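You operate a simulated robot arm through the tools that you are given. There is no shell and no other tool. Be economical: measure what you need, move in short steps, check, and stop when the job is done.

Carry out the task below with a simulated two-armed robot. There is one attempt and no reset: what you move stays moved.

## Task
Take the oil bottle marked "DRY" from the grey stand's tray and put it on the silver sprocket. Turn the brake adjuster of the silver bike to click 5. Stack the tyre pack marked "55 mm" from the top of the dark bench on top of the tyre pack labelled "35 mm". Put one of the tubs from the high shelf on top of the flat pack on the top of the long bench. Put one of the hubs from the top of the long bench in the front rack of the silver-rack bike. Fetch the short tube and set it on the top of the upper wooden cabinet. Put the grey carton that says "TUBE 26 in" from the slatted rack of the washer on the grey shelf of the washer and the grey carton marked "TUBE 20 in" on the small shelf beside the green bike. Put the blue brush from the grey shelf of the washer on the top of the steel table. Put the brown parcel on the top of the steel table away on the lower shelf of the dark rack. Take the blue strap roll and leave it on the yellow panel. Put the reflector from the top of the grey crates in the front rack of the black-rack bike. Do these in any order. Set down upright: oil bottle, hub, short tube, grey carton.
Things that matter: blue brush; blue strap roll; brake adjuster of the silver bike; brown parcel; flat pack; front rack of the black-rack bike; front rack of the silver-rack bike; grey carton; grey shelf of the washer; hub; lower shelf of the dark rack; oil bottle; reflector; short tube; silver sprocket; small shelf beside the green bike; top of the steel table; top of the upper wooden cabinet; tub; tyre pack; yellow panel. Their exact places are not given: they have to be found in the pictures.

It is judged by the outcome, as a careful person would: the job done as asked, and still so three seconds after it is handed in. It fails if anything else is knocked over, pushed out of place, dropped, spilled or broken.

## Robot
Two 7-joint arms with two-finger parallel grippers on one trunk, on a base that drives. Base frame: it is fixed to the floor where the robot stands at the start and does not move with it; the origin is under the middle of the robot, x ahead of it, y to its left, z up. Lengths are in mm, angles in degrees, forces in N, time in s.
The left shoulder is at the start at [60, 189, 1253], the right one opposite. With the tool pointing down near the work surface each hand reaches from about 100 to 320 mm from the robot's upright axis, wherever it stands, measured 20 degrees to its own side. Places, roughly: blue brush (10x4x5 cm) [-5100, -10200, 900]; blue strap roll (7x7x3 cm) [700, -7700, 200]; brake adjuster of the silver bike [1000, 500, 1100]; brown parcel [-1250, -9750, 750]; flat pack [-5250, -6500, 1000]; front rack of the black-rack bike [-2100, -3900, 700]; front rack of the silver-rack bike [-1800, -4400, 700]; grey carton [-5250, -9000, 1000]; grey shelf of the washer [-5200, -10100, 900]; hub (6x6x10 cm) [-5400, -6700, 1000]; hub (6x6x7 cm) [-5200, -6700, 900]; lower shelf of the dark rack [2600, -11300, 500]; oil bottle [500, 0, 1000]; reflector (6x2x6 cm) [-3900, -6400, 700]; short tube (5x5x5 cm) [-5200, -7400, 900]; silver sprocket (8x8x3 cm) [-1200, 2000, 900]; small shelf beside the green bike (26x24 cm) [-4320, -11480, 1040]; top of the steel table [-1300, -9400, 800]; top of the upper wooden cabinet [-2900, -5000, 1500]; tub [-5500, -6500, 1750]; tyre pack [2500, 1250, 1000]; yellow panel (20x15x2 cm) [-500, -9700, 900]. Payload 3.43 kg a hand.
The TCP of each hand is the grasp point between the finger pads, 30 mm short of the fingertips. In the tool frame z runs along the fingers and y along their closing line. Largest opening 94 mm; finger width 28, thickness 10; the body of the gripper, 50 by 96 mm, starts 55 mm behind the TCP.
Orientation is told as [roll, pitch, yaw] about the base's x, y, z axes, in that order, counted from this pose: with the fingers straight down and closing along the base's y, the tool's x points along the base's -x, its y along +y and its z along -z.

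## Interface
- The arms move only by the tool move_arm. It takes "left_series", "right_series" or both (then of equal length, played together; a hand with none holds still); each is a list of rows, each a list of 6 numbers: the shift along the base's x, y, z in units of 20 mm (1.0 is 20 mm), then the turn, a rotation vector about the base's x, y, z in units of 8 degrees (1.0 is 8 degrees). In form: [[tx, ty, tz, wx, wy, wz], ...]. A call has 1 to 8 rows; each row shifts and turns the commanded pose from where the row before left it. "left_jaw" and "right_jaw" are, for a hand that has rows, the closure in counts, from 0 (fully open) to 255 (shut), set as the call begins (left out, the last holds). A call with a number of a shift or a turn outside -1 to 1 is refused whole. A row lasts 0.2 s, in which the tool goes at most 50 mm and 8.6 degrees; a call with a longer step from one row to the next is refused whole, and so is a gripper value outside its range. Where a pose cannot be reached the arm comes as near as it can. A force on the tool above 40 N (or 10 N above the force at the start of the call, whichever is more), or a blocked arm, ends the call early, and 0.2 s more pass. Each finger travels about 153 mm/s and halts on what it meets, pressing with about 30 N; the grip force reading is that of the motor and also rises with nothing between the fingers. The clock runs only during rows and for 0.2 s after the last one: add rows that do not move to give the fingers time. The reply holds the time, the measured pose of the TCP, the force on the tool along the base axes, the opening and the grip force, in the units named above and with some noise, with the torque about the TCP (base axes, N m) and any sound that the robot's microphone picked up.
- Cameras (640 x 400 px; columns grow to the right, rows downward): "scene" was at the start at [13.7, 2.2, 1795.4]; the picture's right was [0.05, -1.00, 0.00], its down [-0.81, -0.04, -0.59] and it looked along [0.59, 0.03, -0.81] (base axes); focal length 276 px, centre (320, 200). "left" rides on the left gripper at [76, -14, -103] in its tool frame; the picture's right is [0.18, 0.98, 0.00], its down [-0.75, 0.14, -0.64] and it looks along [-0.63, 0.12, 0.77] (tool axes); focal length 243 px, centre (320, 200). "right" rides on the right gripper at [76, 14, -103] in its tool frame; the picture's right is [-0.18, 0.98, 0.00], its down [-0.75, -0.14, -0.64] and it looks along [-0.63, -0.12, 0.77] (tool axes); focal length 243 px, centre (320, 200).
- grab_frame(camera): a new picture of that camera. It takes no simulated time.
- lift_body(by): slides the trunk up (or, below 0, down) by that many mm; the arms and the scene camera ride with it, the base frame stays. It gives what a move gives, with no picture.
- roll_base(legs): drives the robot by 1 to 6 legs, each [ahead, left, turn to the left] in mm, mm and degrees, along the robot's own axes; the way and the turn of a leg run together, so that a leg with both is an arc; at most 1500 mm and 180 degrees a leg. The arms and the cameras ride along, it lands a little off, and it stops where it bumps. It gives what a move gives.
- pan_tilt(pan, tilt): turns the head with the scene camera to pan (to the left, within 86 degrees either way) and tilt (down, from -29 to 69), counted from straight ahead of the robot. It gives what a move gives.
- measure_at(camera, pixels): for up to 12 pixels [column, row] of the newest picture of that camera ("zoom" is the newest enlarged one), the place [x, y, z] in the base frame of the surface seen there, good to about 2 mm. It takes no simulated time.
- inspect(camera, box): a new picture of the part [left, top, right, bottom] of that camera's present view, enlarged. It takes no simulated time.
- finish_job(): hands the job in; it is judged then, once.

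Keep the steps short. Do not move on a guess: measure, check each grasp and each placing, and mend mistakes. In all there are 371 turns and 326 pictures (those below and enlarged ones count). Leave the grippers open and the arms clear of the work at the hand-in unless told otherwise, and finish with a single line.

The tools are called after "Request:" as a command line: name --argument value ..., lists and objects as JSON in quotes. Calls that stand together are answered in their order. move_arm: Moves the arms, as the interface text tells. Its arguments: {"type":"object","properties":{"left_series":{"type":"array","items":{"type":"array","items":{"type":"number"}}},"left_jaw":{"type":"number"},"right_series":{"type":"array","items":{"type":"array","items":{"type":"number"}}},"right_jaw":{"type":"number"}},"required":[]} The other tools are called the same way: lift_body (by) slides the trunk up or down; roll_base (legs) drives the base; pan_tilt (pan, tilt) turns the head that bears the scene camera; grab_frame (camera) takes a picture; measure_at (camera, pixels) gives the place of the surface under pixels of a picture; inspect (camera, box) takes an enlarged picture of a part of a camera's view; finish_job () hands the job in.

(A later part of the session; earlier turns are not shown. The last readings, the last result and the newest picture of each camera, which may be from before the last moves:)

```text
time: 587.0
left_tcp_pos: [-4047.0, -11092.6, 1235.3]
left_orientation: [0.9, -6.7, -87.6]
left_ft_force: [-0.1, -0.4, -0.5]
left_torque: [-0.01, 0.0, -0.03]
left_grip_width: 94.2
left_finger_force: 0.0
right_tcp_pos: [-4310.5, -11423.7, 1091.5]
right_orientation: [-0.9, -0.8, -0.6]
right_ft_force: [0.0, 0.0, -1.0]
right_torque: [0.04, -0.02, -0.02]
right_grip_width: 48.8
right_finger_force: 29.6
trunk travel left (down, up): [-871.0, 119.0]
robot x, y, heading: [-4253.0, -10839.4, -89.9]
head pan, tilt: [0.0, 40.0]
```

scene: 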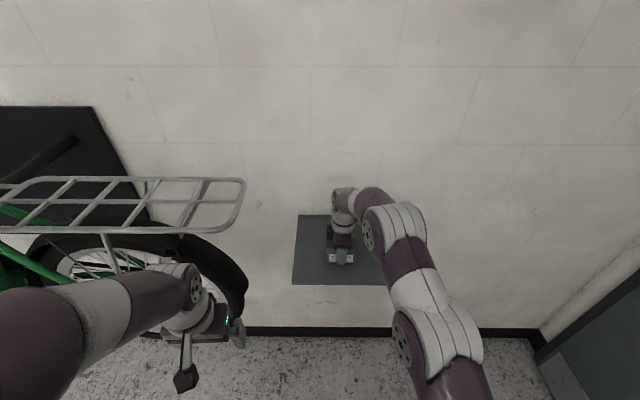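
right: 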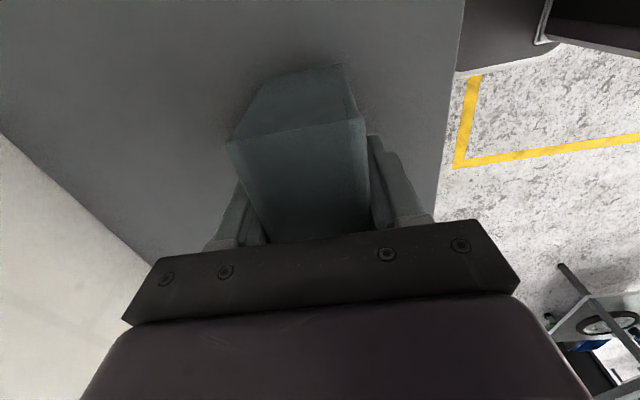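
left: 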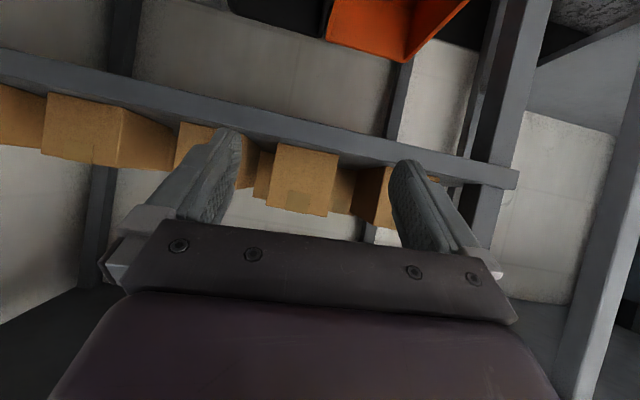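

Request:
lift_body --by -1.5

Request:
move_arm --right_series '[[0, 0, 0, 0, 0, 0], [0, 0, 0, 0, 0, 0], [0, 0, 0, 0, 0, 0]]' --right_jaw 0

Request:
lift_body --by 110

Request:
roll_base --legs '[[-250, 0, 0]]'

Request:
inspect --camera "scene" --box '[260, 170, 420, 270]'

```text
time: 587.5
left_tcp_pos: [-4047.2, -11090.1, 1234.2]
left_orientation: [1.0, -6.8, -87.6]
left_ft_force: [-0.3, 0.5, -0.2]
left_torque: [0.0, -0.04, 0.01]
left_grip_width: 94.3
left_finger_force: 0.0
right_tcp_pos: [-4310.4, -11423.2, 1092.1]
right_orientation: [-0.9, -0.7, -0.6]
right_ft_force: [-0.1, -0.3, 8.2]
right_torque: [0.17, 0.19, 0.0]
right_grip_width: 49.0
right_finger_force: 29.6
trunk travel left (down, up): [-870.0, 120.0]
robot x, y, heading: [-4250.5, -10839.1, -89.5]
head pan, tilt: [0.0, 40.0]
```

```text
time: 588.3
left_tcp_pos: [-4046.7, -11090.9, 1234.8]
left_orientation: [0.9, -6.8, -87.6]
left_ft_force: [-0.9, -0.4, 0.1]
left_torque: [-0.02, -0.02, -0.02]
left_grip_width: 93.7
left_finger_force: 0.1
right_tcp_pos: [-4310.3, -11423.8, 1089.4]
right_orientation: [-0.8, -0.7, -0.8]
right_ft_force: [0.0, 0.2, 0.5]
right_torque: [0.02, -0.01, 0.01]
right_grip_width: 94.0
right_finger_force: 0.0
trunk travel left (down, up): [-870.0, 120.0]
robot x, y, heading: [-4246.1, -10839.2, -89.7]
head pan, tilt: [0.0, 40.0]
```

```text
time: 589.7
left_tcp_pos: [-4048.5, -11090.6, 1345.9]
left_orientation: [0.9, -6.6, -87.5]
left_ft_force: [0.5, -0.4, -0.2]
left_torque: [-0.03, -0.02, -0.01]
left_grip_width: 94.4
left_finger_force: 0.0
right_tcp_pos: [-4310.8, -11424.5, 1199.4]
right_orientation: [-0.8, -0.7, -0.6]
right_ft_force: [-0.1, 0.3, 0.5]
right_torque: [-0.02, -0.04, 0.02]
right_grip_width: 93.9
right_finger_force: 0.0
trunk travel left (down, up): [-980.0, 10.0]
robot x, y, heading: [-4251.0, -10842.3, -89.6]
head pan, tilt: [0.0, 40.0]
```

```text
time: 591.6
left_tcp_pos: [-4048.4, -10839.7, 1342.9]
left_orientation: [0.9, -6.6, -87.6]
left_ft_force: [1.3, -0.2, 0.3]
left_torque: [-0.02, 0.02, -0.01]
left_grip_width: 94.0
left_finger_force: 0.1
right_tcp_pos: [-4312.6, -11173.5, 1197.7]
right_orientation: [-0.8, -0.7, -0.8]
right_ft_force: [0.3, -0.3, -0.1]
right_torque: [-0.01, -0.02, -0.01]
right_grip_width: 94.1
right_finger_force: 0.1
trunk travel left (down, up): [-980.0, 10.0]
robot x, y, heading: [-4252.2, -10587.6, -89.8]
head pan, tilt: [0.0, 40.0]
```

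```text
4.00 times, centred on (340, 220) of scene
```

zoom: 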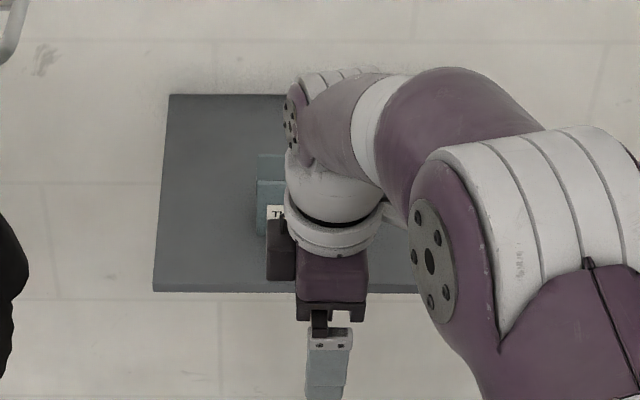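

TUBE 20 stands on the small shelf. Now the brush: face west again, position above it, and yaw the right hand 42° to match.

Request:
roll_base --legs '[[0, 0, -90], [200, -265, 0]]'

Request:
move_arm --right_series '[[0, 0, 0, 0, 0, -1], [0, 0, 0, 0, 0, -1], [0, 0, 0, 0, 0, -1], [0, 0, 0, 0, 0, -1], [0, 0, 0, 0, 0, -1], [0, 0, 0, 0.1, 0, -0.3]]'

Request:
grab_frame --camera "right"

Request:
pan_tilt --pan 0 --tilt 45

Request:
grab_frame --camera "scene"

```text
time: 597.6
left_tcp_pos: [-4700.8, -10532.3, 1344.2]
left_orientation: [0.9, -6.8, -177.8]
left_ft_force: [0.1, -0.8, 0.5]
left_torque: [0.0, -0.03, 0.02]
left_grip_width: 94.2
left_finger_force: 0.1
right_tcp_pos: [-5032.2, -10265.8, 1201.0]
right_orientation: [-0.9, -0.6, -91.1]
right_ft_force: [0.6, 0.2, 0.0]
right_torque: [-0.02, 0.03, -0.03]
right_grip_width: 94.0
right_finger_force: 0.2
trunk travel left (down, up): [-980.0, 10.0]
robot x, y, heading: [-4448.2, -10327.2, -180.1]
head pan, tilt: [0.0, 40.0]
```

```text
time: 599.0
left_tcp_pos: [-4703.0, -10529.3, 1343.3]
left_orientation: [0.8, -6.8, -177.9]
left_ft_force: [-0.4, -0.4, -0.7]
left_torque: [0.03, 0.01, -0.01]
left_grip_width: 93.6
left_finger_force: 0.1
right_tcp_pos: [-5033.7, -10265.2, 1200.9]
right_orientation: [-1.2, -0.1, -133.6]
right_ft_force: [-0.1, -0.9, -0.5]
right_torque: [0.03, -0.02, -0.01]
right_grip_width: 94.0
right_finger_force: 0.0
trunk travel left (down, up): [-980.0, 10.0]
robot x, y, heading: [-4450.5, -10327.2, -180.1]
head pan, tilt: [0.0, 40.0]
```

```text
143 pictures are left
```

right: 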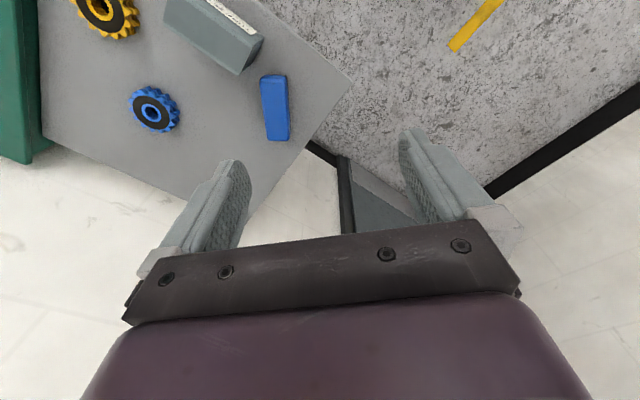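

```text
time: 599.6
left_tcp_pos: [-4702.8, -10529.2, 1343.6]
left_orientation: [1.0, -6.7, -177.9]
left_ft_force: [-0.1, 0.1, -0.7]
left_torque: [0.01, 0.02, 0.01]
left_grip_width: 94.1
left_finger_force: 0.0
right_tcp_pos: [-5034.0, -10264.0, 1199.7]
right_orientation: [-1.3, -0.1, -133.5]
right_ft_force: [-0.7, -1.0, 0.4]
right_torque: [0.03, 0.0, 0.01]
right_grip_width: 94.1
right_finger_force: 0.0
trunk travel left (down, up): [-980.0, 10.0]
robot x, y, heading: [-4452.6, -10329.0, -180.2]
head pan, tilt: [0.0, 45.0]
```

```text
142 pictures are left
```

scene: 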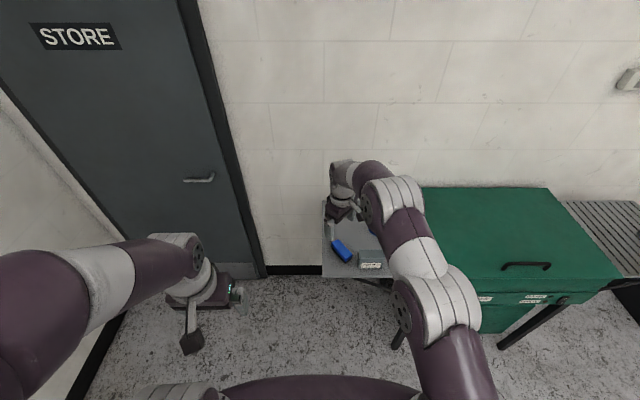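

Request:
measure_at --camera "right" --pixels '[[272, 78], [278, 136], [262, 108], [286, 106], [274, 107], [268, 85], [284, 128]]'

```text
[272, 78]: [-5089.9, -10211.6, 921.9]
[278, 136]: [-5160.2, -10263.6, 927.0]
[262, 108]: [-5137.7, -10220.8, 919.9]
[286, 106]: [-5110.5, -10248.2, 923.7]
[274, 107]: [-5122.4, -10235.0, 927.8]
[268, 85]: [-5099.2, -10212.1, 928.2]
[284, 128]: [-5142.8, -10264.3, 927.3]
```

Brush centre (−5124,−10237), axis at 37°. Rotate the hand −10° and move over it.

Request:
move_arm --right_series '[[0, 0, 0, 0, 0, -0.65], [0, 0, 0, 0, 0, -0.6]]'

Request:
roll_base --legs '[[90, -27, 0]]'

Request:
lift_body --by -190

Request:
grab_frame --camera "right"

```text
time: 600.2
left_tcp_pos: [-4703.3, -10530.3, 1344.6]
left_orientation: [0.9, -6.7, -177.9]
left_ft_force: [-0.3, -0.2, -0.8]
left_torque: [0.0, 0.02, 0.02]
left_grip_width: 94.1
left_finger_force: 0.0
right_tcp_pos: [-5033.2, -10263.4, 1200.0]
right_orientation: [-1.3, -0.1, -143.5]
right_ft_force: [0.6, -0.1, 0.7]
right_torque: [0.02, -0.02, -0.02]
right_grip_width: 94.5
right_finger_force: 0.0
trunk travel left (down, up): [-980.0, 10.0]
robot x, y, heading: [-4445.9, -10329.6, -180.0]
head pan, tilt: [0.0, 45.0]
```

```text
time: 601.3
left_tcp_pos: [-4787.0, -10505.1, 1345.1]
left_orientation: [0.9, -7.0, -178.0]
left_ft_force: [0.4, 0.1, -0.1]
left_torque: [-0.02, 0.03, 0.03]
left_grip_width: 94.0
left_finger_force: 0.1
right_tcp_pos: [-5118.6, -10238.0, 1202.1]
right_orientation: [-1.5, -0.2, -143.5]
right_ft_force: [1.0, 0.1, 0.2]
right_torque: [0.03, 0.02, -0.02]
right_grip_width: 93.7
right_finger_force: 0.0
trunk travel left (down, up): [-980.0, 10.0]
robot x, y, heading: [-4539.6, -10303.4, 179.7]
head pan, tilt: [0.0, 45.0]
```

```text
time: 603.4
left_tcp_pos: [-4790.9, -10503.0, 1153.9]
left_orientation: [0.9, -6.7, -178.0]
left_ft_force: [0.1, 0.4, 0.2]
left_torque: [0.03, 0.03, -0.01]
left_grip_width: 93.9
left_finger_force: 0.1
right_tcp_pos: [-5122.9, -10237.3, 1010.2]
right_orientation: [-1.3, -0.2, -143.5]
right_ft_force: [-0.7, 0.1, 1.0]
right_torque: [0.0, -0.02, 0.01]
right_grip_width: 94.0
right_finger_force: 0.0
trunk travel left (down, up): [-790.0, 200.0]
robot x, y, heading: [-4535.1, -10305.6, 179.9]
head pan, tilt: [0.0, 45.0]
```

```text
141 pictures are left
```

right: 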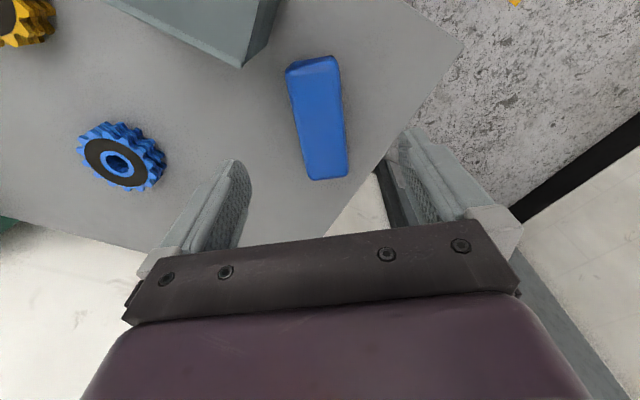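

Request:
measure_at --camera "right" --pixels '[[300, 75], [335, 70], [315, 170], [340, 165], [318, 75], [328, 165], [305, 110], [342, 110]]'

```text
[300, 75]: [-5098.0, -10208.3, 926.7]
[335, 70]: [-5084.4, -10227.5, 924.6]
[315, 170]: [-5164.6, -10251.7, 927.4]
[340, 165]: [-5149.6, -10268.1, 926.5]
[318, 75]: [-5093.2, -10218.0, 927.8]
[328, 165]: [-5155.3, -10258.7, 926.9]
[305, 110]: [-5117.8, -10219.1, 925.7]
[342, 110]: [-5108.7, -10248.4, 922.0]
```

Aligned within 3° and centred. Lower 92 mm and grip.

Request:
lift_body --by -92

Request:
move_arm --right_series '[[0, 0, 0, 0, 0, 0], [0, 0, 0, 0, 0, 0], [0, 0, 0, 0, 0, 0]]' --right_jaw 255

Request:
lift_body --by 200

Request:
grab_frame --camera "right"

```text
time: 604.7
left_tcp_pos: [-4791.4, -10502.1, 1062.2]
left_orientation: [1.0, -6.7, -178.0]
left_ft_force: [0.6, 0.1, 0.3]
left_torque: [0.0, 0.01, 0.01]
left_grip_width: 93.6
left_finger_force: 0.0
right_tcp_pos: [-5123.1, -10235.5, 918.4]
right_orientation: [-1.3, -0.1, -143.5]
right_ft_force: [-1.0, -0.4, 0.5]
right_torque: [0.01, -0.02, 0.0]
right_grip_width: 93.8
right_finger_force: 0.0
trunk travel left (down, up): [-698.0, 292.0]
robot x, y, heading: [-4537.4, -10297.4, 179.8]
head pan, tilt: [0.0, 45.0]
```

```text
time: 605.5
left_tcp_pos: [-4791.3, -10503.4, 1061.4]
left_orientation: [0.9, -6.7, -177.9]
left_ft_force: [0.2, -0.4, -0.9]
left_torque: [0.0, 0.01, -0.04]
left_grip_width: 93.9
left_finger_force: 0.1
right_tcp_pos: [-5123.0, -10237.3, 918.1]
right_orientation: [-1.3, -0.1, -143.4]
right_ft_force: [-0.5, 0.2, 2.1]
right_torque: [-0.06, 0.01, -0.08]
right_grip_width: 43.9
right_finger_force: 29.8
trunk travel left (down, up): [-698.0, 292.0]
robot x, y, heading: [-4536.4, -10301.9, 179.9]
head pan, tilt: [0.0, 45.0]
```

```text
time: 607.7
left_tcp_pos: [-4791.8, -10503.2, 1260.3]
left_orientation: [1.0, -6.7, -178.0]
left_ft_force: [-0.6, -0.5, 0.4]
left_torque: [0.01, 0.0, -0.01]
left_grip_width: 93.9
left_finger_force: 0.0
right_tcp_pos: [-5123.1, -10236.4, 1118.2]
right_orientation: [-1.2, -0.1, -143.5]
right_ft_force: [0.3, -0.2, -0.9]
right_torque: [0.02, -0.02, -0.01]
right_grip_width: 43.6
right_finger_force: 30.8
trunk travel left (down, up): [-898.0, 92.0]
robot x, y, heading: [-4540.4, -10304.5, 179.8]
head pan, tilt: [0.0, 45.0]
```

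```text
140 pictures are left
```

right: 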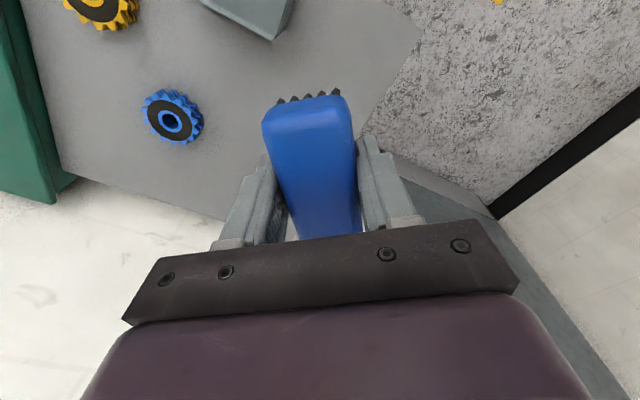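

Held. Go to the steel table's south side: back away, face north, strafe east at y≈−10500.

Request:
roll_base --legs '[[-450, 0, 0], [0, 0, -90], [-200, 0, 0], [0, -1450, 0], [0, -1450, 0]]'

Request:
pan_tilt --pan 0 --tilt 40

Request:
grab_frame --camera "scene"

```text
time: 629.1
left_tcp_pos: [-1372.3, -10404.5, 1263.0]
left_orientation: [0.9, -6.7, 88.3]
left_ft_force: [-0.8, 0.1, 0.8]
left_torque: [-0.03, 0.0, -0.02]
left_grip_width: 94.0
left_finger_force: 0.1
right_tcp_pos: [-1085.1, -10092.7, 1118.8]
right_orientation: [-1.3, -0.1, 122.8]
right_ft_force: [-0.4, -0.1, -0.7]
right_torque: [0.02, 0.0, 0.03]
right_grip_width: 43.9
right_finger_force: 30.1
trunk travel left (down, up): [-898.0, 92.0]
robot x, y, heading: [-1189.6, -10670.3, 86.5]
head pan, tilt: [0.0, 45.0]
```

```text
time: 629.8
left_tcp_pos: [-1372.0, -10405.7, 1261.9]
left_orientation: [0.9, -6.6, 88.3]
left_ft_force: [-0.1, -1.0, 1.1]
left_torque: [0.0, 0.04, 0.01]
left_grip_width: 93.8
left_finger_force: 0.0
right_tcp_pos: [-1085.0, -10092.0, 1117.4]
right_orientation: [-1.2, -0.1, 122.8]
right_ft_force: [-0.5, 0.2, -0.8]
right_torque: [0.0, -0.01, -0.01]
right_grip_width: 43.6
right_finger_force: 29.9
trunk travel left (down, up): [-898.0, 92.0]
robot x, y, heading: [-1184.2, -10669.3, 86.1]
head pan, tilt: [0.0, 40.0]
```

```text
139 pictures are left
```

scene: 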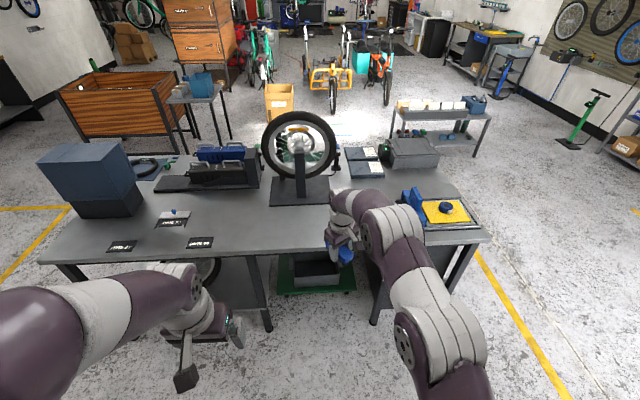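

Measure the free table area to the left of the stand.

Request:
measure_at --camera "scene" --pixels '[[290, 235], [255, 230], [200, 243], [300, 195], [330, 240], [240, 210], [280, 250], [400, 225]]'

```text
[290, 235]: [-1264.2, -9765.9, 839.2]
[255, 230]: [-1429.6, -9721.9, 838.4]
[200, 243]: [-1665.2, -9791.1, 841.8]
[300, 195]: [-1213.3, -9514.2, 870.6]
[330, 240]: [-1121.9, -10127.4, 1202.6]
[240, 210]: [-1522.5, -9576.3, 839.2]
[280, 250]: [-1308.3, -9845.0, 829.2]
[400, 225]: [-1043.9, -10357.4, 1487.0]
```

Move over (−1210,−9690) and lower.

Request:
roll_base --legs '[[393, 152, 0]]'

Request:
lift_body --by -225

Request:
grab_frame --camera "right"

Request:
inspect --camera "scene" --box '[240, 160, 420, 280]'

```text
time: 632.4
left_tcp_pos: [-1499.3, -10015.7, 1261.6]
left_orientation: [0.9, -6.8, 88.8]
left_ft_force: [0.4, -1.2, -0.8]
left_torque: [0.01, 0.02, 0.0]
left_grip_width: 93.9
left_finger_force: 0.1
right_tcp_pos: [-1215.6, -9702.0, 1118.5]
right_orientation: [-1.3, 0.0, 123.1]
right_ft_force: [0.2, 0.7, -0.4]
right_torque: [0.01, 0.0, -0.02]
right_grip_width: 44.0
right_finger_force: 29.9
trunk travel left (down, up): [-898.0, 92.0]
robot x, y, heading: [-1315.4, -10276.8, 86.7]
head pan, tilt: [0.0, 40.0]
```

```text
time: 634.7
left_tcp_pos: [-1498.9, -10014.9, 1037.5]
left_orientation: [0.9, -6.7, 88.7]
left_ft_force: [-0.3, 0.6, -0.1]
left_torque: [0.01, 0.01, 0.01]
left_grip_width: 93.9
left_finger_force: 0.1
right_tcp_pos: [-1215.5, -9701.0, 893.8]
right_orientation: [-1.2, 0.0, 123.2]
right_ft_force: [-0.7, -0.4, -0.8]
right_torque: [-0.01, -0.02, -0.02]
right_grip_width: 43.7
right_finger_force: 29.8
trunk travel left (down, up): [-673.0, 317.0]
robot x, y, heading: [-1314.9, -10277.8, 86.7]
head pan, tilt: [0.0, 40.0]
```

```text
138 pictures are left
```

right: 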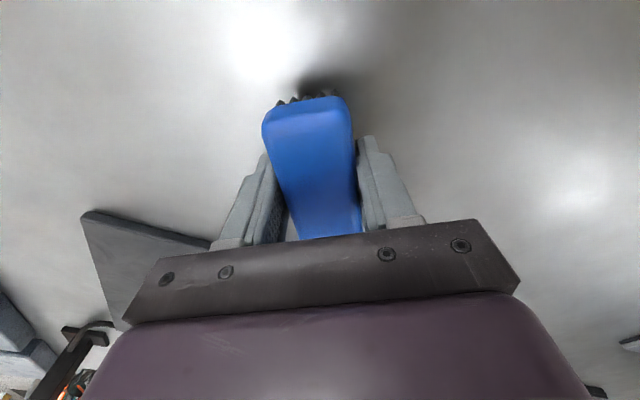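

```text
3.33 times, centred on (330, 220) of scene
```

zoom: 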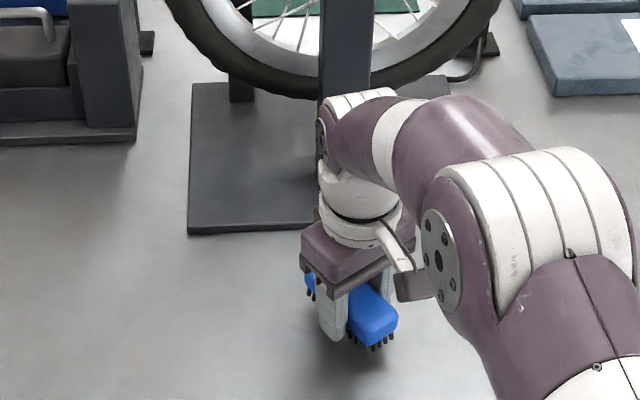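

Clear. Lower to contact and release.

Request:
lift_body --by -19

Request:
lift_body --by -2.5

Request:
move_arm --right_series '[[0, 0, 0, 0, 0, 0], [0, 0, 0, 0, 0, 0], [0, 0, 0, 0, 0, 0]]' --right_jaw 60

Request:
lift_body --by 220

Request:
grab_frame --camera "right"

```text
time: 635.4
left_tcp_pos: [-1500.4, -10014.8, 1017.3]
left_orientation: [0.9, -6.7, 88.7]
left_ft_force: [0.6, -0.3, 0.4]
left_torque: [-0.01, 0.0, -0.01]
left_grip_width: 94.0
left_finger_force: 0.0
right_tcp_pos: [-1216.1, -9701.1, 875.4]
right_orientation: [-1.3, -0.1, 123.2]
right_ft_force: [0.3, 0.2, -1.0]
right_torque: [0.04, 0.01, -0.07]
right_grip_width: 43.6
right_finger_force: 29.4
trunk travel left (down, up): [-654.0, 336.0]
robot x, y, heading: [-1316.9, -10282.8, 86.7]
head pan, tilt: [0.0, 40.0]
```

```text
time: 635.9
left_tcp_pos: [-1500.7, -10016.8, 1015.9]
left_orientation: [0.9, -6.8, 88.7]
left_ft_force: [-0.1, -0.4, -0.3]
left_torque: [-0.01, 0.01, -0.02]
left_grip_width: 94.0
left_finger_force: 0.1
right_tcp_pos: [-1216.1, -9700.8, 874.0]
right_orientation: [-1.4, -0.3, 123.3]
right_ft_force: [1.2, 1.8, 11.5]
right_torque: [-0.41, -0.05, -0.04]
right_grip_width: 43.8
right_finger_force: 30.1
trunk travel left (down, up): [-651.0, 339.0]
robot x, y, heading: [-1315.1, -10279.7, 86.8]
head pan, tilt: [0.0, 40.0]
```

```text
time: 636.7
left_tcp_pos: [-1500.7, -10015.3, 1014.9]
left_orientation: [0.8, -6.7, 88.7]
left_ft_force: [-0.1, -0.2, 0.0]
left_torque: [-0.03, 0.01, 0.01]
left_grip_width: 93.8
left_finger_force: 0.1
right_tcp_pos: [-1216.4, -9701.2, 870.9]
right_orientation: [-1.2, -0.1, 123.1]
right_ft_force: [0.3, 0.2, -0.2]
right_torque: [-0.01, 0.06, -0.03]
right_grip_width: 72.1
right_finger_force: 0.1
trunk travel left (down, up): [-651.0, 339.0]
robot x, y, heading: [-1312.2, -10277.1, 86.9]
head pan, tilt: [0.0, 40.0]
```

```text
time: 639.0
left_tcp_pos: [-1500.6, -10015.1, 1235.5]
left_orientation: [0.9, -6.8, 88.8]
left_ft_force: [-0.5, 0.0, 0.4]
left_torque: [-0.04, 0.01, 0.04]
left_grip_width: 94.0
left_finger_force: 0.2
right_tcp_pos: [-1216.4, -9700.6, 1092.2]
right_orientation: [-1.3, -0.1, 123.3]
right_ft_force: [-0.4, -1.0, -0.2]
right_torque: [-0.02, -0.02, 0.05]
right_grip_width: 71.9
right_finger_force: 0.1
trunk travel left (down, up): [-871.0, 119.0]
robot x, y, heading: [-1308.4, -10281.9, 86.8]
head pan, tilt: [0.0, 40.0]
```

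```text
136 pictures are left
```

right: 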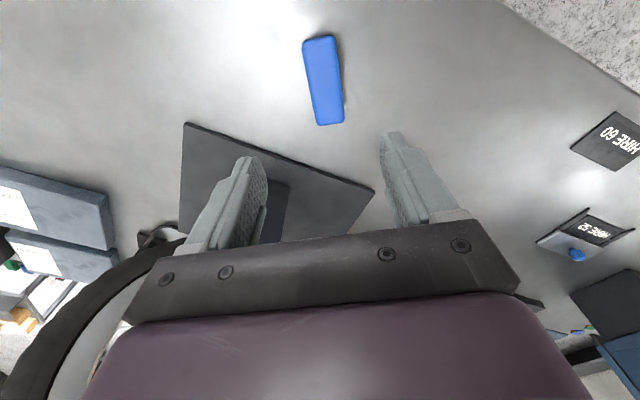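

The brush is on the table. Next the long-bench items. Back off, strafe west and look north.

Request:
roll_base --legs '[[-200, 0, 3.2], [0, 1400, 0], [0, 1300, 0], [900, 0, 0]]'

Request:
pan_tilt --pan 10 --tilt 20

Request:
grab_frame --camera "scene"

```text
time: 657.7
left_tcp_pos: [-4233.9, -9371.4, 1236.0]
left_orientation: [0.9, -6.8, 93.4]
left_ft_force: [-0.2, 0.1, -0.5]
left_torque: [0.0, 0.02, 0.01]
left_grip_width: 94.1
left_finger_force: 0.1
right_tcp_pos: [-3975.0, -9034.8, 1092.0]
right_orientation: [-1.2, -0.1, 127.7]
right_ft_force: [-0.8, 0.6, 0.3]
right_torque: [0.01, -0.01, 0.01]
right_grip_width: 71.8
right_finger_force: 0.0
trunk travel left (down, up): [-871.0, 119.0]
robot x, y, heading: [-4025.7, -9618.4, 91.3]
head pan, tilt: [0.0, 40.0]
```

```text
time: 658.5
left_tcp_pos: [-4233.5, -9370.8, 1235.7]
left_orientation: [1.0, -6.7, 93.4]
left_ft_force: [-0.1, -0.5, 0.3]
left_torque: [-0.01, 0.0, -0.03]
left_grip_width: 94.3
left_finger_force: 0.0
right_tcp_pos: [-3975.5, -9033.8, 1091.9]
right_orientation: [-1.3, -0.2, 127.9]
right_ft_force: [0.7, 0.4, -0.7]
right_torque: [0.0, 0.0, 0.02]
right_grip_width: 71.8
right_finger_force: 0.0
trunk travel left (down, up): [-871.0, 119.0]
robot x, y, heading: [-4027.8, -9620.0, 90.9]
head pan, tilt: [10.0, 20.0]
```

```text
135 pictures are left
```

scene: 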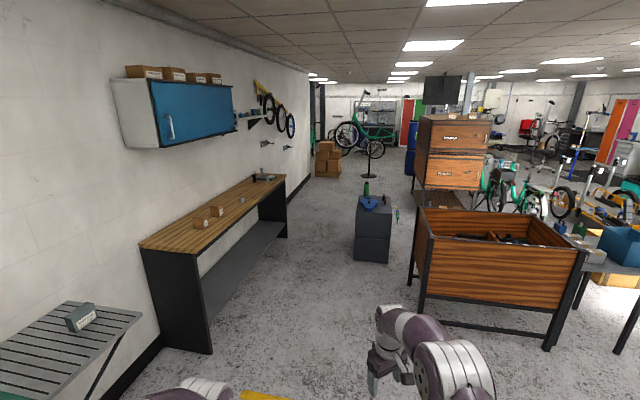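

Measure bench and crates for the path.

Request:
measure_at --camera "scene" --pixels '[[210, 348], [205, 230], [280, 180], [373, 255], [358, 255], [370, 203], [415, 290], [200, 220], [217, 210], [262, 178], [240, 125], [262, 113]]'

Request:
inspect --camera "scene" --box '[180, 90, 320, 240]'

```text
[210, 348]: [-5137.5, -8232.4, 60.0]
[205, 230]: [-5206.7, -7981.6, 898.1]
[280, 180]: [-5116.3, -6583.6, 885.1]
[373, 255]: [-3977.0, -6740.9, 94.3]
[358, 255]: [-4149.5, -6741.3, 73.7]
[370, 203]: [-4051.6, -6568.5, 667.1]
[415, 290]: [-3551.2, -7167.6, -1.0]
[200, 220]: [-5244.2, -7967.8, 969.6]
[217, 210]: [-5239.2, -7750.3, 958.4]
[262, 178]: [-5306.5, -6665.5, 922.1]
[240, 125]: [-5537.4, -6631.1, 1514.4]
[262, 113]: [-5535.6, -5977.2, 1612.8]
```

```text
2.67 times, centred on (250, 165) of scene
```

zoom: 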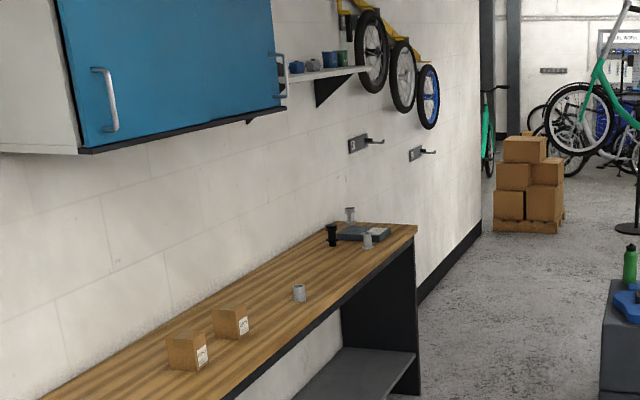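

Drive north between bench and crates to y≈−7100, then face the bench (west).

Request:
roll_base --legs '[[1300, 200, 0], [1200, 230, 0], [0, 0, 89]]'

Request:
pan_tilt --pan -20 --tilt 20

Request:
grab_frame --camera "scene"

```text
time: 674.7
left_tcp_pos: [-4727.8, -7319.1, 1234.9]
left_orientation: [0.9, -6.6, -178.6]
left_ft_force: [0.8, 0.2, -0.3]
left_torque: [-0.02, 0.0, -0.01]
left_grip_width: 93.9
left_finger_force: 0.2
right_tcp_pos: [-5056.4, -7050.2, 1092.4]
right_orientation: [-1.3, -0.1, -144.1]
right_ft_force: [-0.7, -0.3, 0.4]
right_torque: [0.03, -0.02, 0.0]
right_grip_width: 71.9
right_finger_force: 0.1
trunk travel left (down, up): [-871.0, 119.0]
robot x, y, heading: [-4472.7, -7120.8, 179.3]
head pan, tilt: [10.0, 20.0]
```

```text
time: 675.6
left_tcp_pos: [-4728.4, -7318.6, 1235.5]
left_orientation: [0.9, -6.8, -178.6]
left_ft_force: [0.8, -0.6, 0.0]
left_torque: [-0.01, 0.04, -0.01]
left_grip_width: 94.0
left_finger_force: 0.1
right_tcp_pos: [-5055.3, -7049.6, 1091.0]
right_orientation: [-1.4, -0.2, -144.1]
right_ft_force: [-0.3, -0.6, -0.2]
right_torque: [-0.03, -0.01, -0.02]
right_grip_width: 71.9
right_finger_force: 0.1
trunk travel left (down, up): [-871.0, 119.0]
robot x, y, heading: [-4471.0, -7121.8, 179.1]
head pan, tilt: [-20.0, 20.0]
```

```text
133 pictures are left
```

scene: 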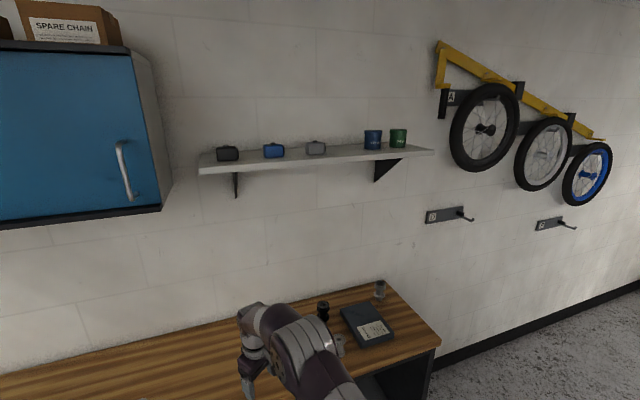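

Request:
inspect --camera "scene" --box '[190, 110, 440, 200]'

Request:
measure_at --camera "scene" --pixels '[[373, 130], [373, 145], [398, 129], [398, 142], [315, 148], [273, 150], [227, 153], [300, 160], [400, 152], [370, 325], [380, 290], [323, 310]]'

Request:
inspect --camera "scene" --box '[300, 270, 440, 380]'

```text
2.56 times, centred on (315, 155) of scene
```

zoom: 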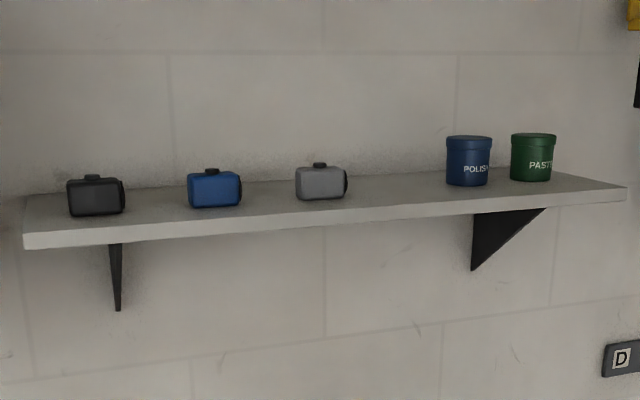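

```text
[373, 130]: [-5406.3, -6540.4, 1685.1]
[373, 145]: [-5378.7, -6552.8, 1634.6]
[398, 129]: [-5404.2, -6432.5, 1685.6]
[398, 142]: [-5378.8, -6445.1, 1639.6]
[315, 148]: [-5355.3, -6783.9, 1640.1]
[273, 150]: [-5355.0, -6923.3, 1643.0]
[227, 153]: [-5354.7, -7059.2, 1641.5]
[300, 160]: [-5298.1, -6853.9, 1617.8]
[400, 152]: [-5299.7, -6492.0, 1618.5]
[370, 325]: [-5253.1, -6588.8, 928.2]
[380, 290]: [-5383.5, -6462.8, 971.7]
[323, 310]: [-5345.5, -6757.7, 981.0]
```

```text
3.64 times, centred on (370, 325) of scene
```

zoom: 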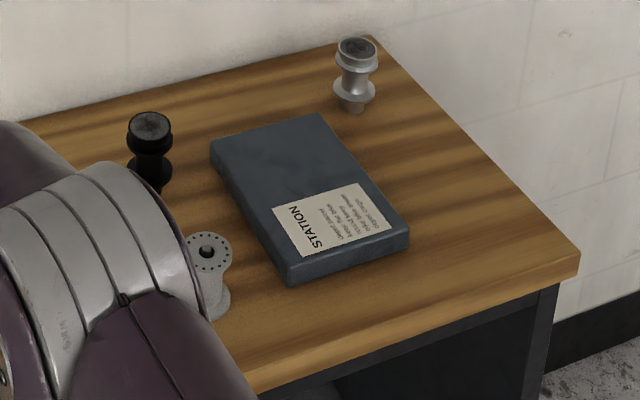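

Tubs at (−5407,−6546) and (−5406,−6439), z 1620–1686. I'll take the green one with the left hand horizontal. First swing the left hand to point west (forward), up and outward, in free space.

Request:
lift_body --by 119

Request:
move_arm --left_series '[[-1, -0.5, 0.5, 0, 1, 0], [-1, -0.5, 0.5, 0, 1, 0], [-1, -0.5, 0.5, 0, 1, 0], [-1, -0.5, 0.5, 0, 1, 0], [-1, -0.5, 0.5, 0, 1, 0], [-1, -0.5, 0.5, 0, 1, 0], [-1, -0.5, 0.5, 0, 1, 0], [-1, -0.5, 0.5, 0, 1, 0]]'

Request:
move_arm --left_series '[[-1, -0.5, 0.5, 0, 1, 0], [-1, -0.5, 0.5, 0, 1, 0], [-1, -0.5, 0.5, 0, 0.4, 0], [-1, -0.5, 0.5, 0, 0, 0], [-1, -0.5, 0.5, 0, 0, 0], [-1, -0.5, 0.5, 0, 0, 0], [-1, -0.5, 0.5, 0, 0, 0], [-1, -0.5, 0.5, 0, 0, 0]]'

```text
time: 677.1
left_tcp_pos: [-4727.7, -7319.1, 1355.7]
left_orientation: [0.9, -6.7, -178.7]
left_ft_force: [1.1, 0.2, -0.6]
left_torque: [-0.01, -0.04, 0.02]
left_grip_width: 94.0
left_finger_force: 0.1
right_tcp_pos: [-5055.5, -7050.5, 1210.8]
right_orientation: [-1.4, -0.1, -144.1]
right_ft_force: [-0.4, -0.1, 0.1]
right_torque: [0.02, -0.02, 0.02]
right_grip_width: 71.7
right_finger_force: 0.2
trunk travel left (down, up): [-990.0, 0.0]
robot x, y, heading: [-4471.7, -7117.7, 179.2]
head pan, tilt: [-20.0, 20.0]
```

```text
time: 678.9
left_tcp_pos: [-4892.5, -7386.6, 1425.5]
left_orientation: [-3.7, -64.6, -176.5]
left_ft_force: [-0.9, 0.4, 0.5]
left_torque: [0.02, 0.04, 0.01]
left_grip_width: 94.3
left_finger_force: 0.0
left hand out of reach, approached as far as the arm can: row 1, 2, 3, 4, 5
right_tcp_pos: [-5055.4, -7050.2, 1209.8]
right_orientation: [-1.3, 0.0, -144.1]
right_ft_force: [-0.1, -0.4, -0.5]
right_torque: [-0.01, 0.02, -0.02]
right_grip_width: 71.7
right_finger_force: 0.0
trunk travel left (down, up): [-990.0, 0.0]
robot x, y, heading: [-4478.0, -7120.2, 179.3]
head pan, tilt: [-20.0, 20.0]
```

```text
time: 680.7
left_tcp_pos: [-5052.2, -7469.2, 1504.2]
left_orientation: [-14.1, -83.6, -166.5]
left_ft_force: [0.2, 0.7, 0.6]
left_torque: [0.02, 0.05, -0.01]
left_grip_width: 94.1
left_finger_force: 0.2
right_tcp_pos: [-5056.0, -7050.3, 1210.3]
right_orientation: [-1.3, 0.0, -144.1]
right_ft_force: [-0.2, -0.1, 0.3]
right_torque: [0.01, -0.04, 0.01]
right_grip_width: 72.1
right_finger_force: 0.1
trunk travel left (down, up): [-990.0, 0.0]
robot x, y, heading: [-4474.9, -7121.3, 179.3]
head pan, tilt: [-20.0, 20.0]
```

The hand points west, 6° down, closing along y. Raise it 150 mm to tub height.

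Request:
move_arm --left_series '[[0, 0, 1, 0, 0, 0], [0, 0, 1, 0, 0, 0], [0, 0, 1, 0, 0, 0], [0, 0, 1, 0, 0, 0], [0, 0, 1, 0, 0, 0], [0, 0, 1, 0, 0, 0], [0, 0, 1, 0, 0, 0], [0, 0, 0.6, 0, 0, 0]]'

Request:
pan_tilt --pan 0 --tilt 10

```text
time: 682.5
left_tcp_pos: [-5049.6, -7467.9, 1656.8]
left_orientation: [-14.1, -83.5, -166.4]
left_ft_force: [1.1, -0.2, -0.7]
left_torque: [0.01, 0.02, 0.01]
left_grip_width: 93.7
left_finger_force: 0.1
right_tcp_pos: [-5055.4, -7048.4, 1211.6]
right_orientation: [-1.3, -0.1, -144.2]
right_ft_force: [-0.7, 0.0, 0.7]
right_torque: [0.04, -0.03, -0.04]
right_grip_width: 71.6
right_finger_force: 0.0
trunk travel left (down, up): [-990.0, 0.0]
robot x, y, heading: [-4471.7, -7119.8, 179.5]
head pan, tilt: [-20.0, 20.0]
```

```text
time: 683.3
left_tcp_pos: [-5050.8, -7468.2, 1657.0]
left_orientation: [-14.0, -83.6, -166.5]
left_ft_force: [-0.3, 0.4, -0.8]
left_torque: [-0.01, 0.04, 0.03]
left_grip_width: 93.9
left_finger_force: 0.0
right_tcp_pos: [-5055.8, -7050.0, 1210.4]
right_orientation: [-1.3, -0.1, -144.1]
right_ft_force: [0.0, 0.2, 0.0]
right_torque: [0.01, 0.0, 0.0]
right_grip_width: 72.0
right_finger_force: 0.0
trunk travel left (down, up): [-990.0, 0.0]
robot x, y, heading: [-4472.7, -7119.5, 179.5]
head pan, tilt: [0.0, 10.0]
```

Reachable. Retract the right hand 160 mm to stay clear of the wall things, then drive to the shelf, stopping short.

Request:
move_arm --right_series '[[1, 0, 0.3, 0, 0, 0], [1, 0, 0.3, 0, 0, 0], [1, 0, 0.3, 0, 0, 0], [1, 0, 0.3, 0, 0, 0], [1, 0, 0.3, 0, 0, 0], [1, 0, 0, 0, 0, 0], [1, 0, 0, 0, 0, 0], [1, 0, 0, 0, 0, 0]]'

Request:
roll_base --legs '[[150, 0, 0.5], [0, -1028, 0]]'

Request:
pan_tilt --pan 15 --tilt 5

Request:
grab_frame --camera "scene"

Request:
grab_frame --camera "left"

```text
time: 685.1
left_tcp_pos: [-5049.0, -7467.7, 1657.5]
left_orientation: [-14.0, -83.6, -166.4]
left_ft_force: [-0.1, 0.4, 0.1]
left_torque: [0.02, 0.0, -0.02]
left_grip_width: 94.2
left_finger_force: 0.1
right_tcp_pos: [-4896.1, -7048.2, 1242.3]
right_orientation: [-1.4, 0.0, -144.1]
right_ft_force: [-0.4, 1.2, -1.1]
right_torque: [0.0, 0.01, 0.01]
right_grip_width: 71.9
right_finger_force: 0.1
trunk travel left (down, up): [-990.0, 0.0]
robot x, y, heading: [-4474.1, -7123.7, 179.5]
head pan, tilt: [0.0, 10.0]
```

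```text
time: 688.2
left_tcp_pos: [-5198.2, -7253.2, 1654.0]
left_orientation: [-15.2, -83.3, -163.6]
left_ft_force: [-1.2, 0.0, -0.3]
left_torque: [-0.03, 0.02, -0.02]
left_grip_width: 94.2
left_finger_force: 0.2
right_tcp_pos: [-5045.0, -6823.5, 1239.2]
right_orientation: [-1.4, 0.3, -144.0]
right_ft_force: [0.6, 0.6, -0.7]
right_torque: [0.04, -0.03, 0.01]
right_grip_width: 71.9
right_finger_force: 0.2
trunk travel left (down, up): [-990.0, 0.0]
robot x, y, heading: [-4619.8, -6893.5, 179.5]
head pan, tilt: [0.0, 10.0]
stopped in leg 2: the force on the tool passed its limit at 104 N (the readings are from after the stop); the commanded pose is now the measured one
```

```text
time: 689.0
left_tcp_pos: [-5194.9, -7245.6, 1656.3]
left_orientation: [-14.3, -83.6, -164.8]
left_ft_force: [0.4, 0.4, -0.6]
left_torque: [-0.02, 0.01, 0.01]
left_grip_width: 93.9
left_finger_force: 0.0
right_tcp_pos: [-5041.9, -6818.3, 1240.0]
right_orientation: [-1.4, -0.1, -144.0]
right_ft_force: [0.0, -0.4, 0.1]
right_torque: [0.0, 0.01, -0.02]
right_grip_width: 72.1
right_finger_force: 0.0
trunk travel left (down, up): [-990.0, 0.0]
robot x, y, heading: [-4619.5, -6886.1, 179.5]
head pan, tilt: [15.0, 5.0]
```

```text
130 pictures are left
```

scene: 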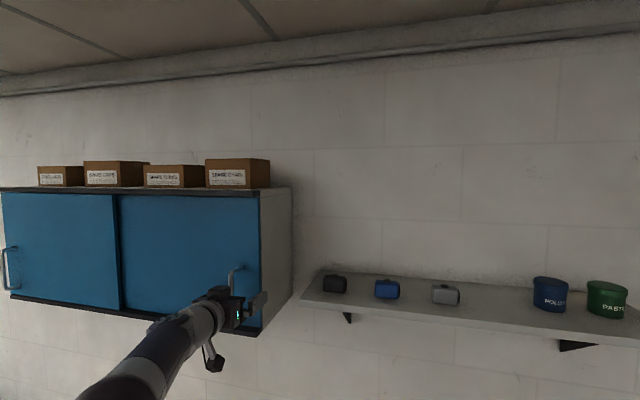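

```text
129 pictures are left
```

left: 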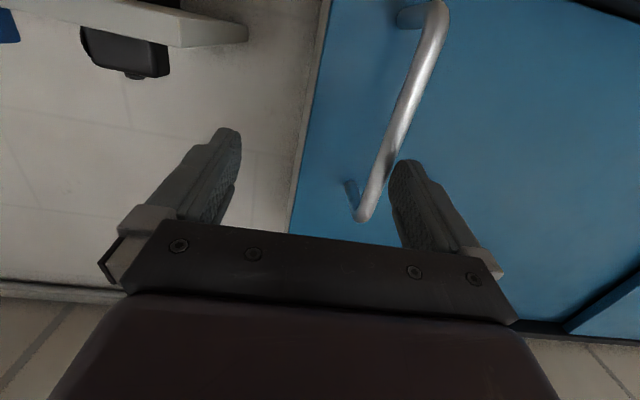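

My left finger met the blue cabinet's door handle. I back straight out 180 mm before continuing north.

Request:
roll_base --legs '[[0, 15, 0], [-180, 0, 0], [0, -800, 0]]'

Request:
grab_frame --camera "scene"

Request:
grab_frame --camera "left"

```text
time: 694.8
left_tcp_pos: [-5015.1, -6458.2, 1655.7]
left_orientation: [-14.5, -83.5, -164.8]
left_ft_force: [-0.3, -0.4, 0.5]
left_torque: [0.02, 0.0, 0.01]
left_grip_width: 94.1
left_finger_force: 0.1
right_tcp_pos: [-4858.6, -6031.0, 1240.9]
right_orientation: [-1.4, 0.0, -144.4]
right_ft_force: [0.3, -1.1, -0.6]
right_torque: [0.02, 0.02, 0.02]
right_grip_width: 71.9
right_finger_force: 0.0
trunk travel left (down, up): [-990.0, 0.0]
robot x, y, heading: [-4435.8, -6106.5, 178.9]
head pan, tilt: [15.0, 5.0]
```

```text
128 pictures are left
```

scene: 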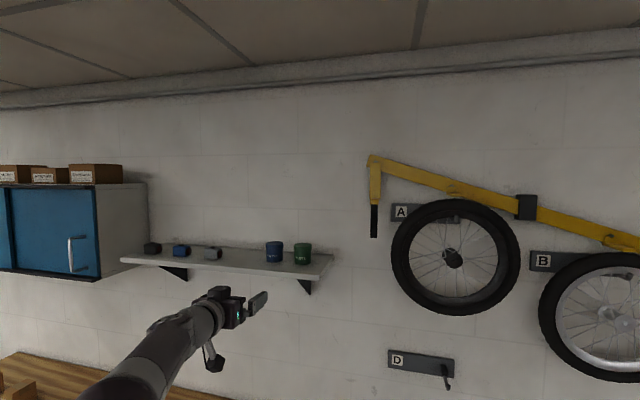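

```text
127 pictures are left
```

left: 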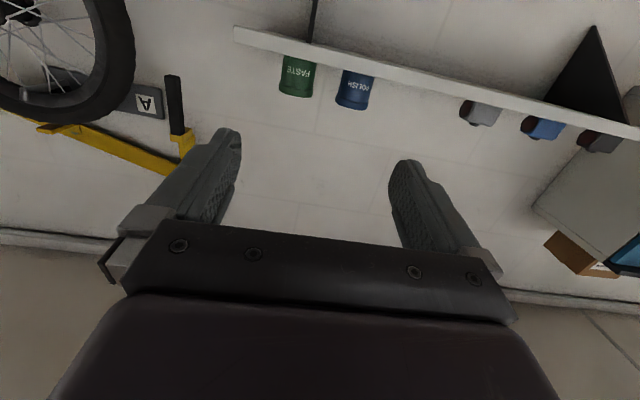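

Measure the PASTE tub from here.

Request:
measure_at --camera "left" --pixels '[[297, 80], [283, 78], [312, 82], [297, 95], [355, 90], [341, 88], [368, 95], [300, 60]]'

Request:
inspect --camera "scene" --box '[240, 225, 340, 295]'

Request:
measure_at --camera "zoom" --pixels '[[225, 160], [400, 175], [400, 215], [220, 210], [365, 190], [435, 190], [400, 120], [400, 270]]'

```text
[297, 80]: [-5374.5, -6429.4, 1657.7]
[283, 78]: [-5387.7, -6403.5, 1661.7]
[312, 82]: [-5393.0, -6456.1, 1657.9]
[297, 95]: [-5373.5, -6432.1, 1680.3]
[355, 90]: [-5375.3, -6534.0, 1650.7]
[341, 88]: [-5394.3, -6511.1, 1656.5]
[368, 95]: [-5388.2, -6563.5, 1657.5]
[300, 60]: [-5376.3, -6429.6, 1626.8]
```

```text
5.71 times, centred on (290, 260) of scene
```

zoom: 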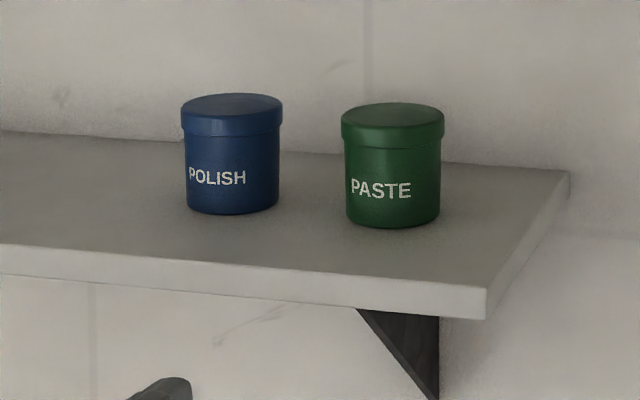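

```text
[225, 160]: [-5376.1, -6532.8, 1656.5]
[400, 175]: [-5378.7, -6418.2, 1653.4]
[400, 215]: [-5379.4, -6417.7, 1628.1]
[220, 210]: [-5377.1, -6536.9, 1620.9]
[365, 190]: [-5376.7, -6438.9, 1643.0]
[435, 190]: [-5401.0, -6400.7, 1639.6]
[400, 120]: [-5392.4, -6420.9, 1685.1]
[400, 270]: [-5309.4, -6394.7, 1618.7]
```

PASTE centre (−5403,−6430). Shift right 28, drive ahead 300, check.

Request:
roll_base --legs '[[0, -28, 0.6], [300, 0, 0]]'

Request:
grab_frame --camera "left"

Request:
pan_tilt --pan 25 --tilt 15

Request:
grab_frame --camera "scene"

```text
time: 697.3
left_tcp_pos: [-5308.0, -6429.2, 1658.3]
left_orientation: [-14.3, -83.7, -164.7]
left_ft_force: [-0.2, -0.2, 0.4]
left_torque: [0.01, -0.01, 0.03]
left_grip_width: 94.4
left_finger_force: 0.2
right_tcp_pos: [-5157.6, -6002.1, 1241.6]
right_orientation: [-1.4, -0.2, -144.0]
right_ft_force: [-0.3, -0.1, -1.4]
right_torque: [-0.01, 0.02, -0.04]
right_grip_width: 71.9
right_finger_force: 0.2
trunk travel left (down, up): [-990.0, 0.0]
robot x, y, heading: [-4735.8, -6072.9, 179.2]
head pan, tilt: [15.0, 5.0]
```

```text
125 pictures are left
```

left: 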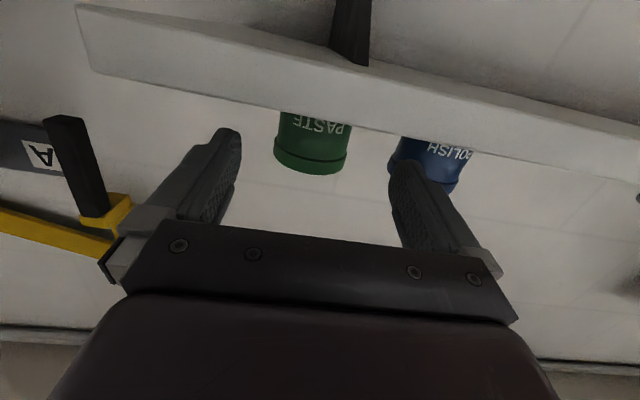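

```text
time: 698.0
left_tcp_pos: [-5312.7, -6430.6, 1657.1]
left_orientation: [-14.2, -83.6, -164.8]
left_ft_force: [-0.9, -0.1, -0.3]
left_torque: [0.01, 0.01, 0.01]
left_grip_width: 93.9
left_finger_force: 0.0
right_tcp_pos: [-5159.5, -6002.8, 1241.5]
right_orientation: [-1.3, -0.1, -144.0]
right_ft_force: [0.7, -0.5, 0.0]
right_torque: [0.03, 0.05, 0.02]
right_grip_width: 71.8
right_finger_force: 0.1
trunk travel left (down, up): [-990.0, 0.0]
robot x, y, heading: [-4736.0, -6074.0, 179.7]
head pan, tilt: [25.0, 15.0]
```

```text
124 pictures are left
```

scene: 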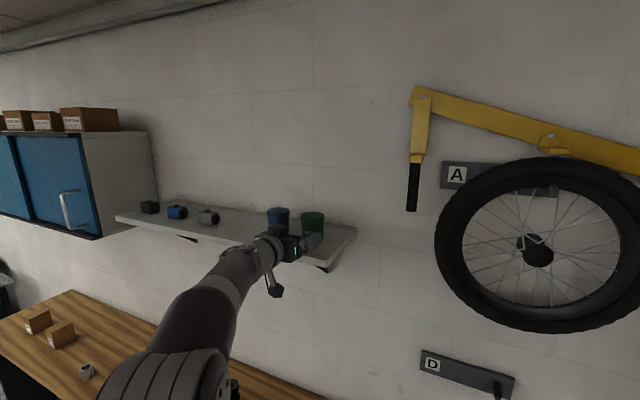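

Centred. Advance 86 mm and close.

Request:
roll_base --legs '[[86, 0, 0]]'

Request:
move_arm --left_series '[[0, 0, 0, 0, 0, 0], [0, 0, 0, 0, 0, 0], [0, 0, 0, 0, 0, 0]]' --left_jaw 255

Request:
grab_frame --camera "left"

```text
time: 699.1
left_tcp_pos: [-5393.1, -6431.8, 1658.3]
left_orientation: [-14.9, -83.7, -164.1]
left_ft_force: [0.0, -0.9, -0.2]
left_torque: [0.0, 0.0, -0.06]
left_grip_width: 94.1
left_finger_force: 0.0
right_tcp_pos: [-5243.3, -6003.6, 1242.6]
right_orientation: [-1.6, -0.1, -143.9]
right_ft_force: [0.2, 0.2, 0.2]
right_torque: [-0.02, 0.03, 0.01]
right_grip_width: 71.8
right_finger_force: 0.0
trunk travel left (down, up): [-990.0, 0.0]
robot x, y, heading: [-4824.6, -6072.4, 179.6]
head pan, tilt: [25.0, 15.0]
```

```text
time: 699.9
left_tcp_pos: [-5402.3, -6430.7, 1655.7]
left_orientation: [-13.9, -83.6, -164.9]
left_ft_force: [-0.1, -0.3, -1.7]
left_torque: [-0.03, -0.04, 0.05]
left_grip_width: 68.2
left_finger_force: 29.9
right_tcp_pos: [-5248.7, -6001.7, 1239.6]
right_orientation: [-1.3, -0.1, -144.0]
right_ft_force: [-1.4, -0.4, 0.4]
right_torque: [0.03, -0.02, 0.01]
right_grip_width: 71.8
right_finger_force: 0.0
trunk travel left (down, up): [-990.0, 0.0]
robot x, y, heading: [-4821.5, -6074.9, 179.4]
head pan, tilt: [25.0, 15.0]
```

```text
123 pictures are left
```

left: 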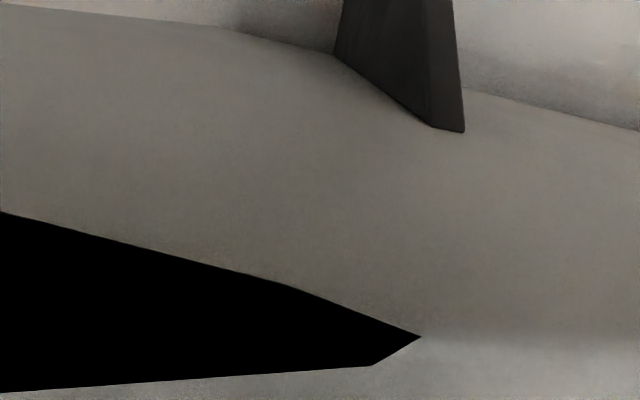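

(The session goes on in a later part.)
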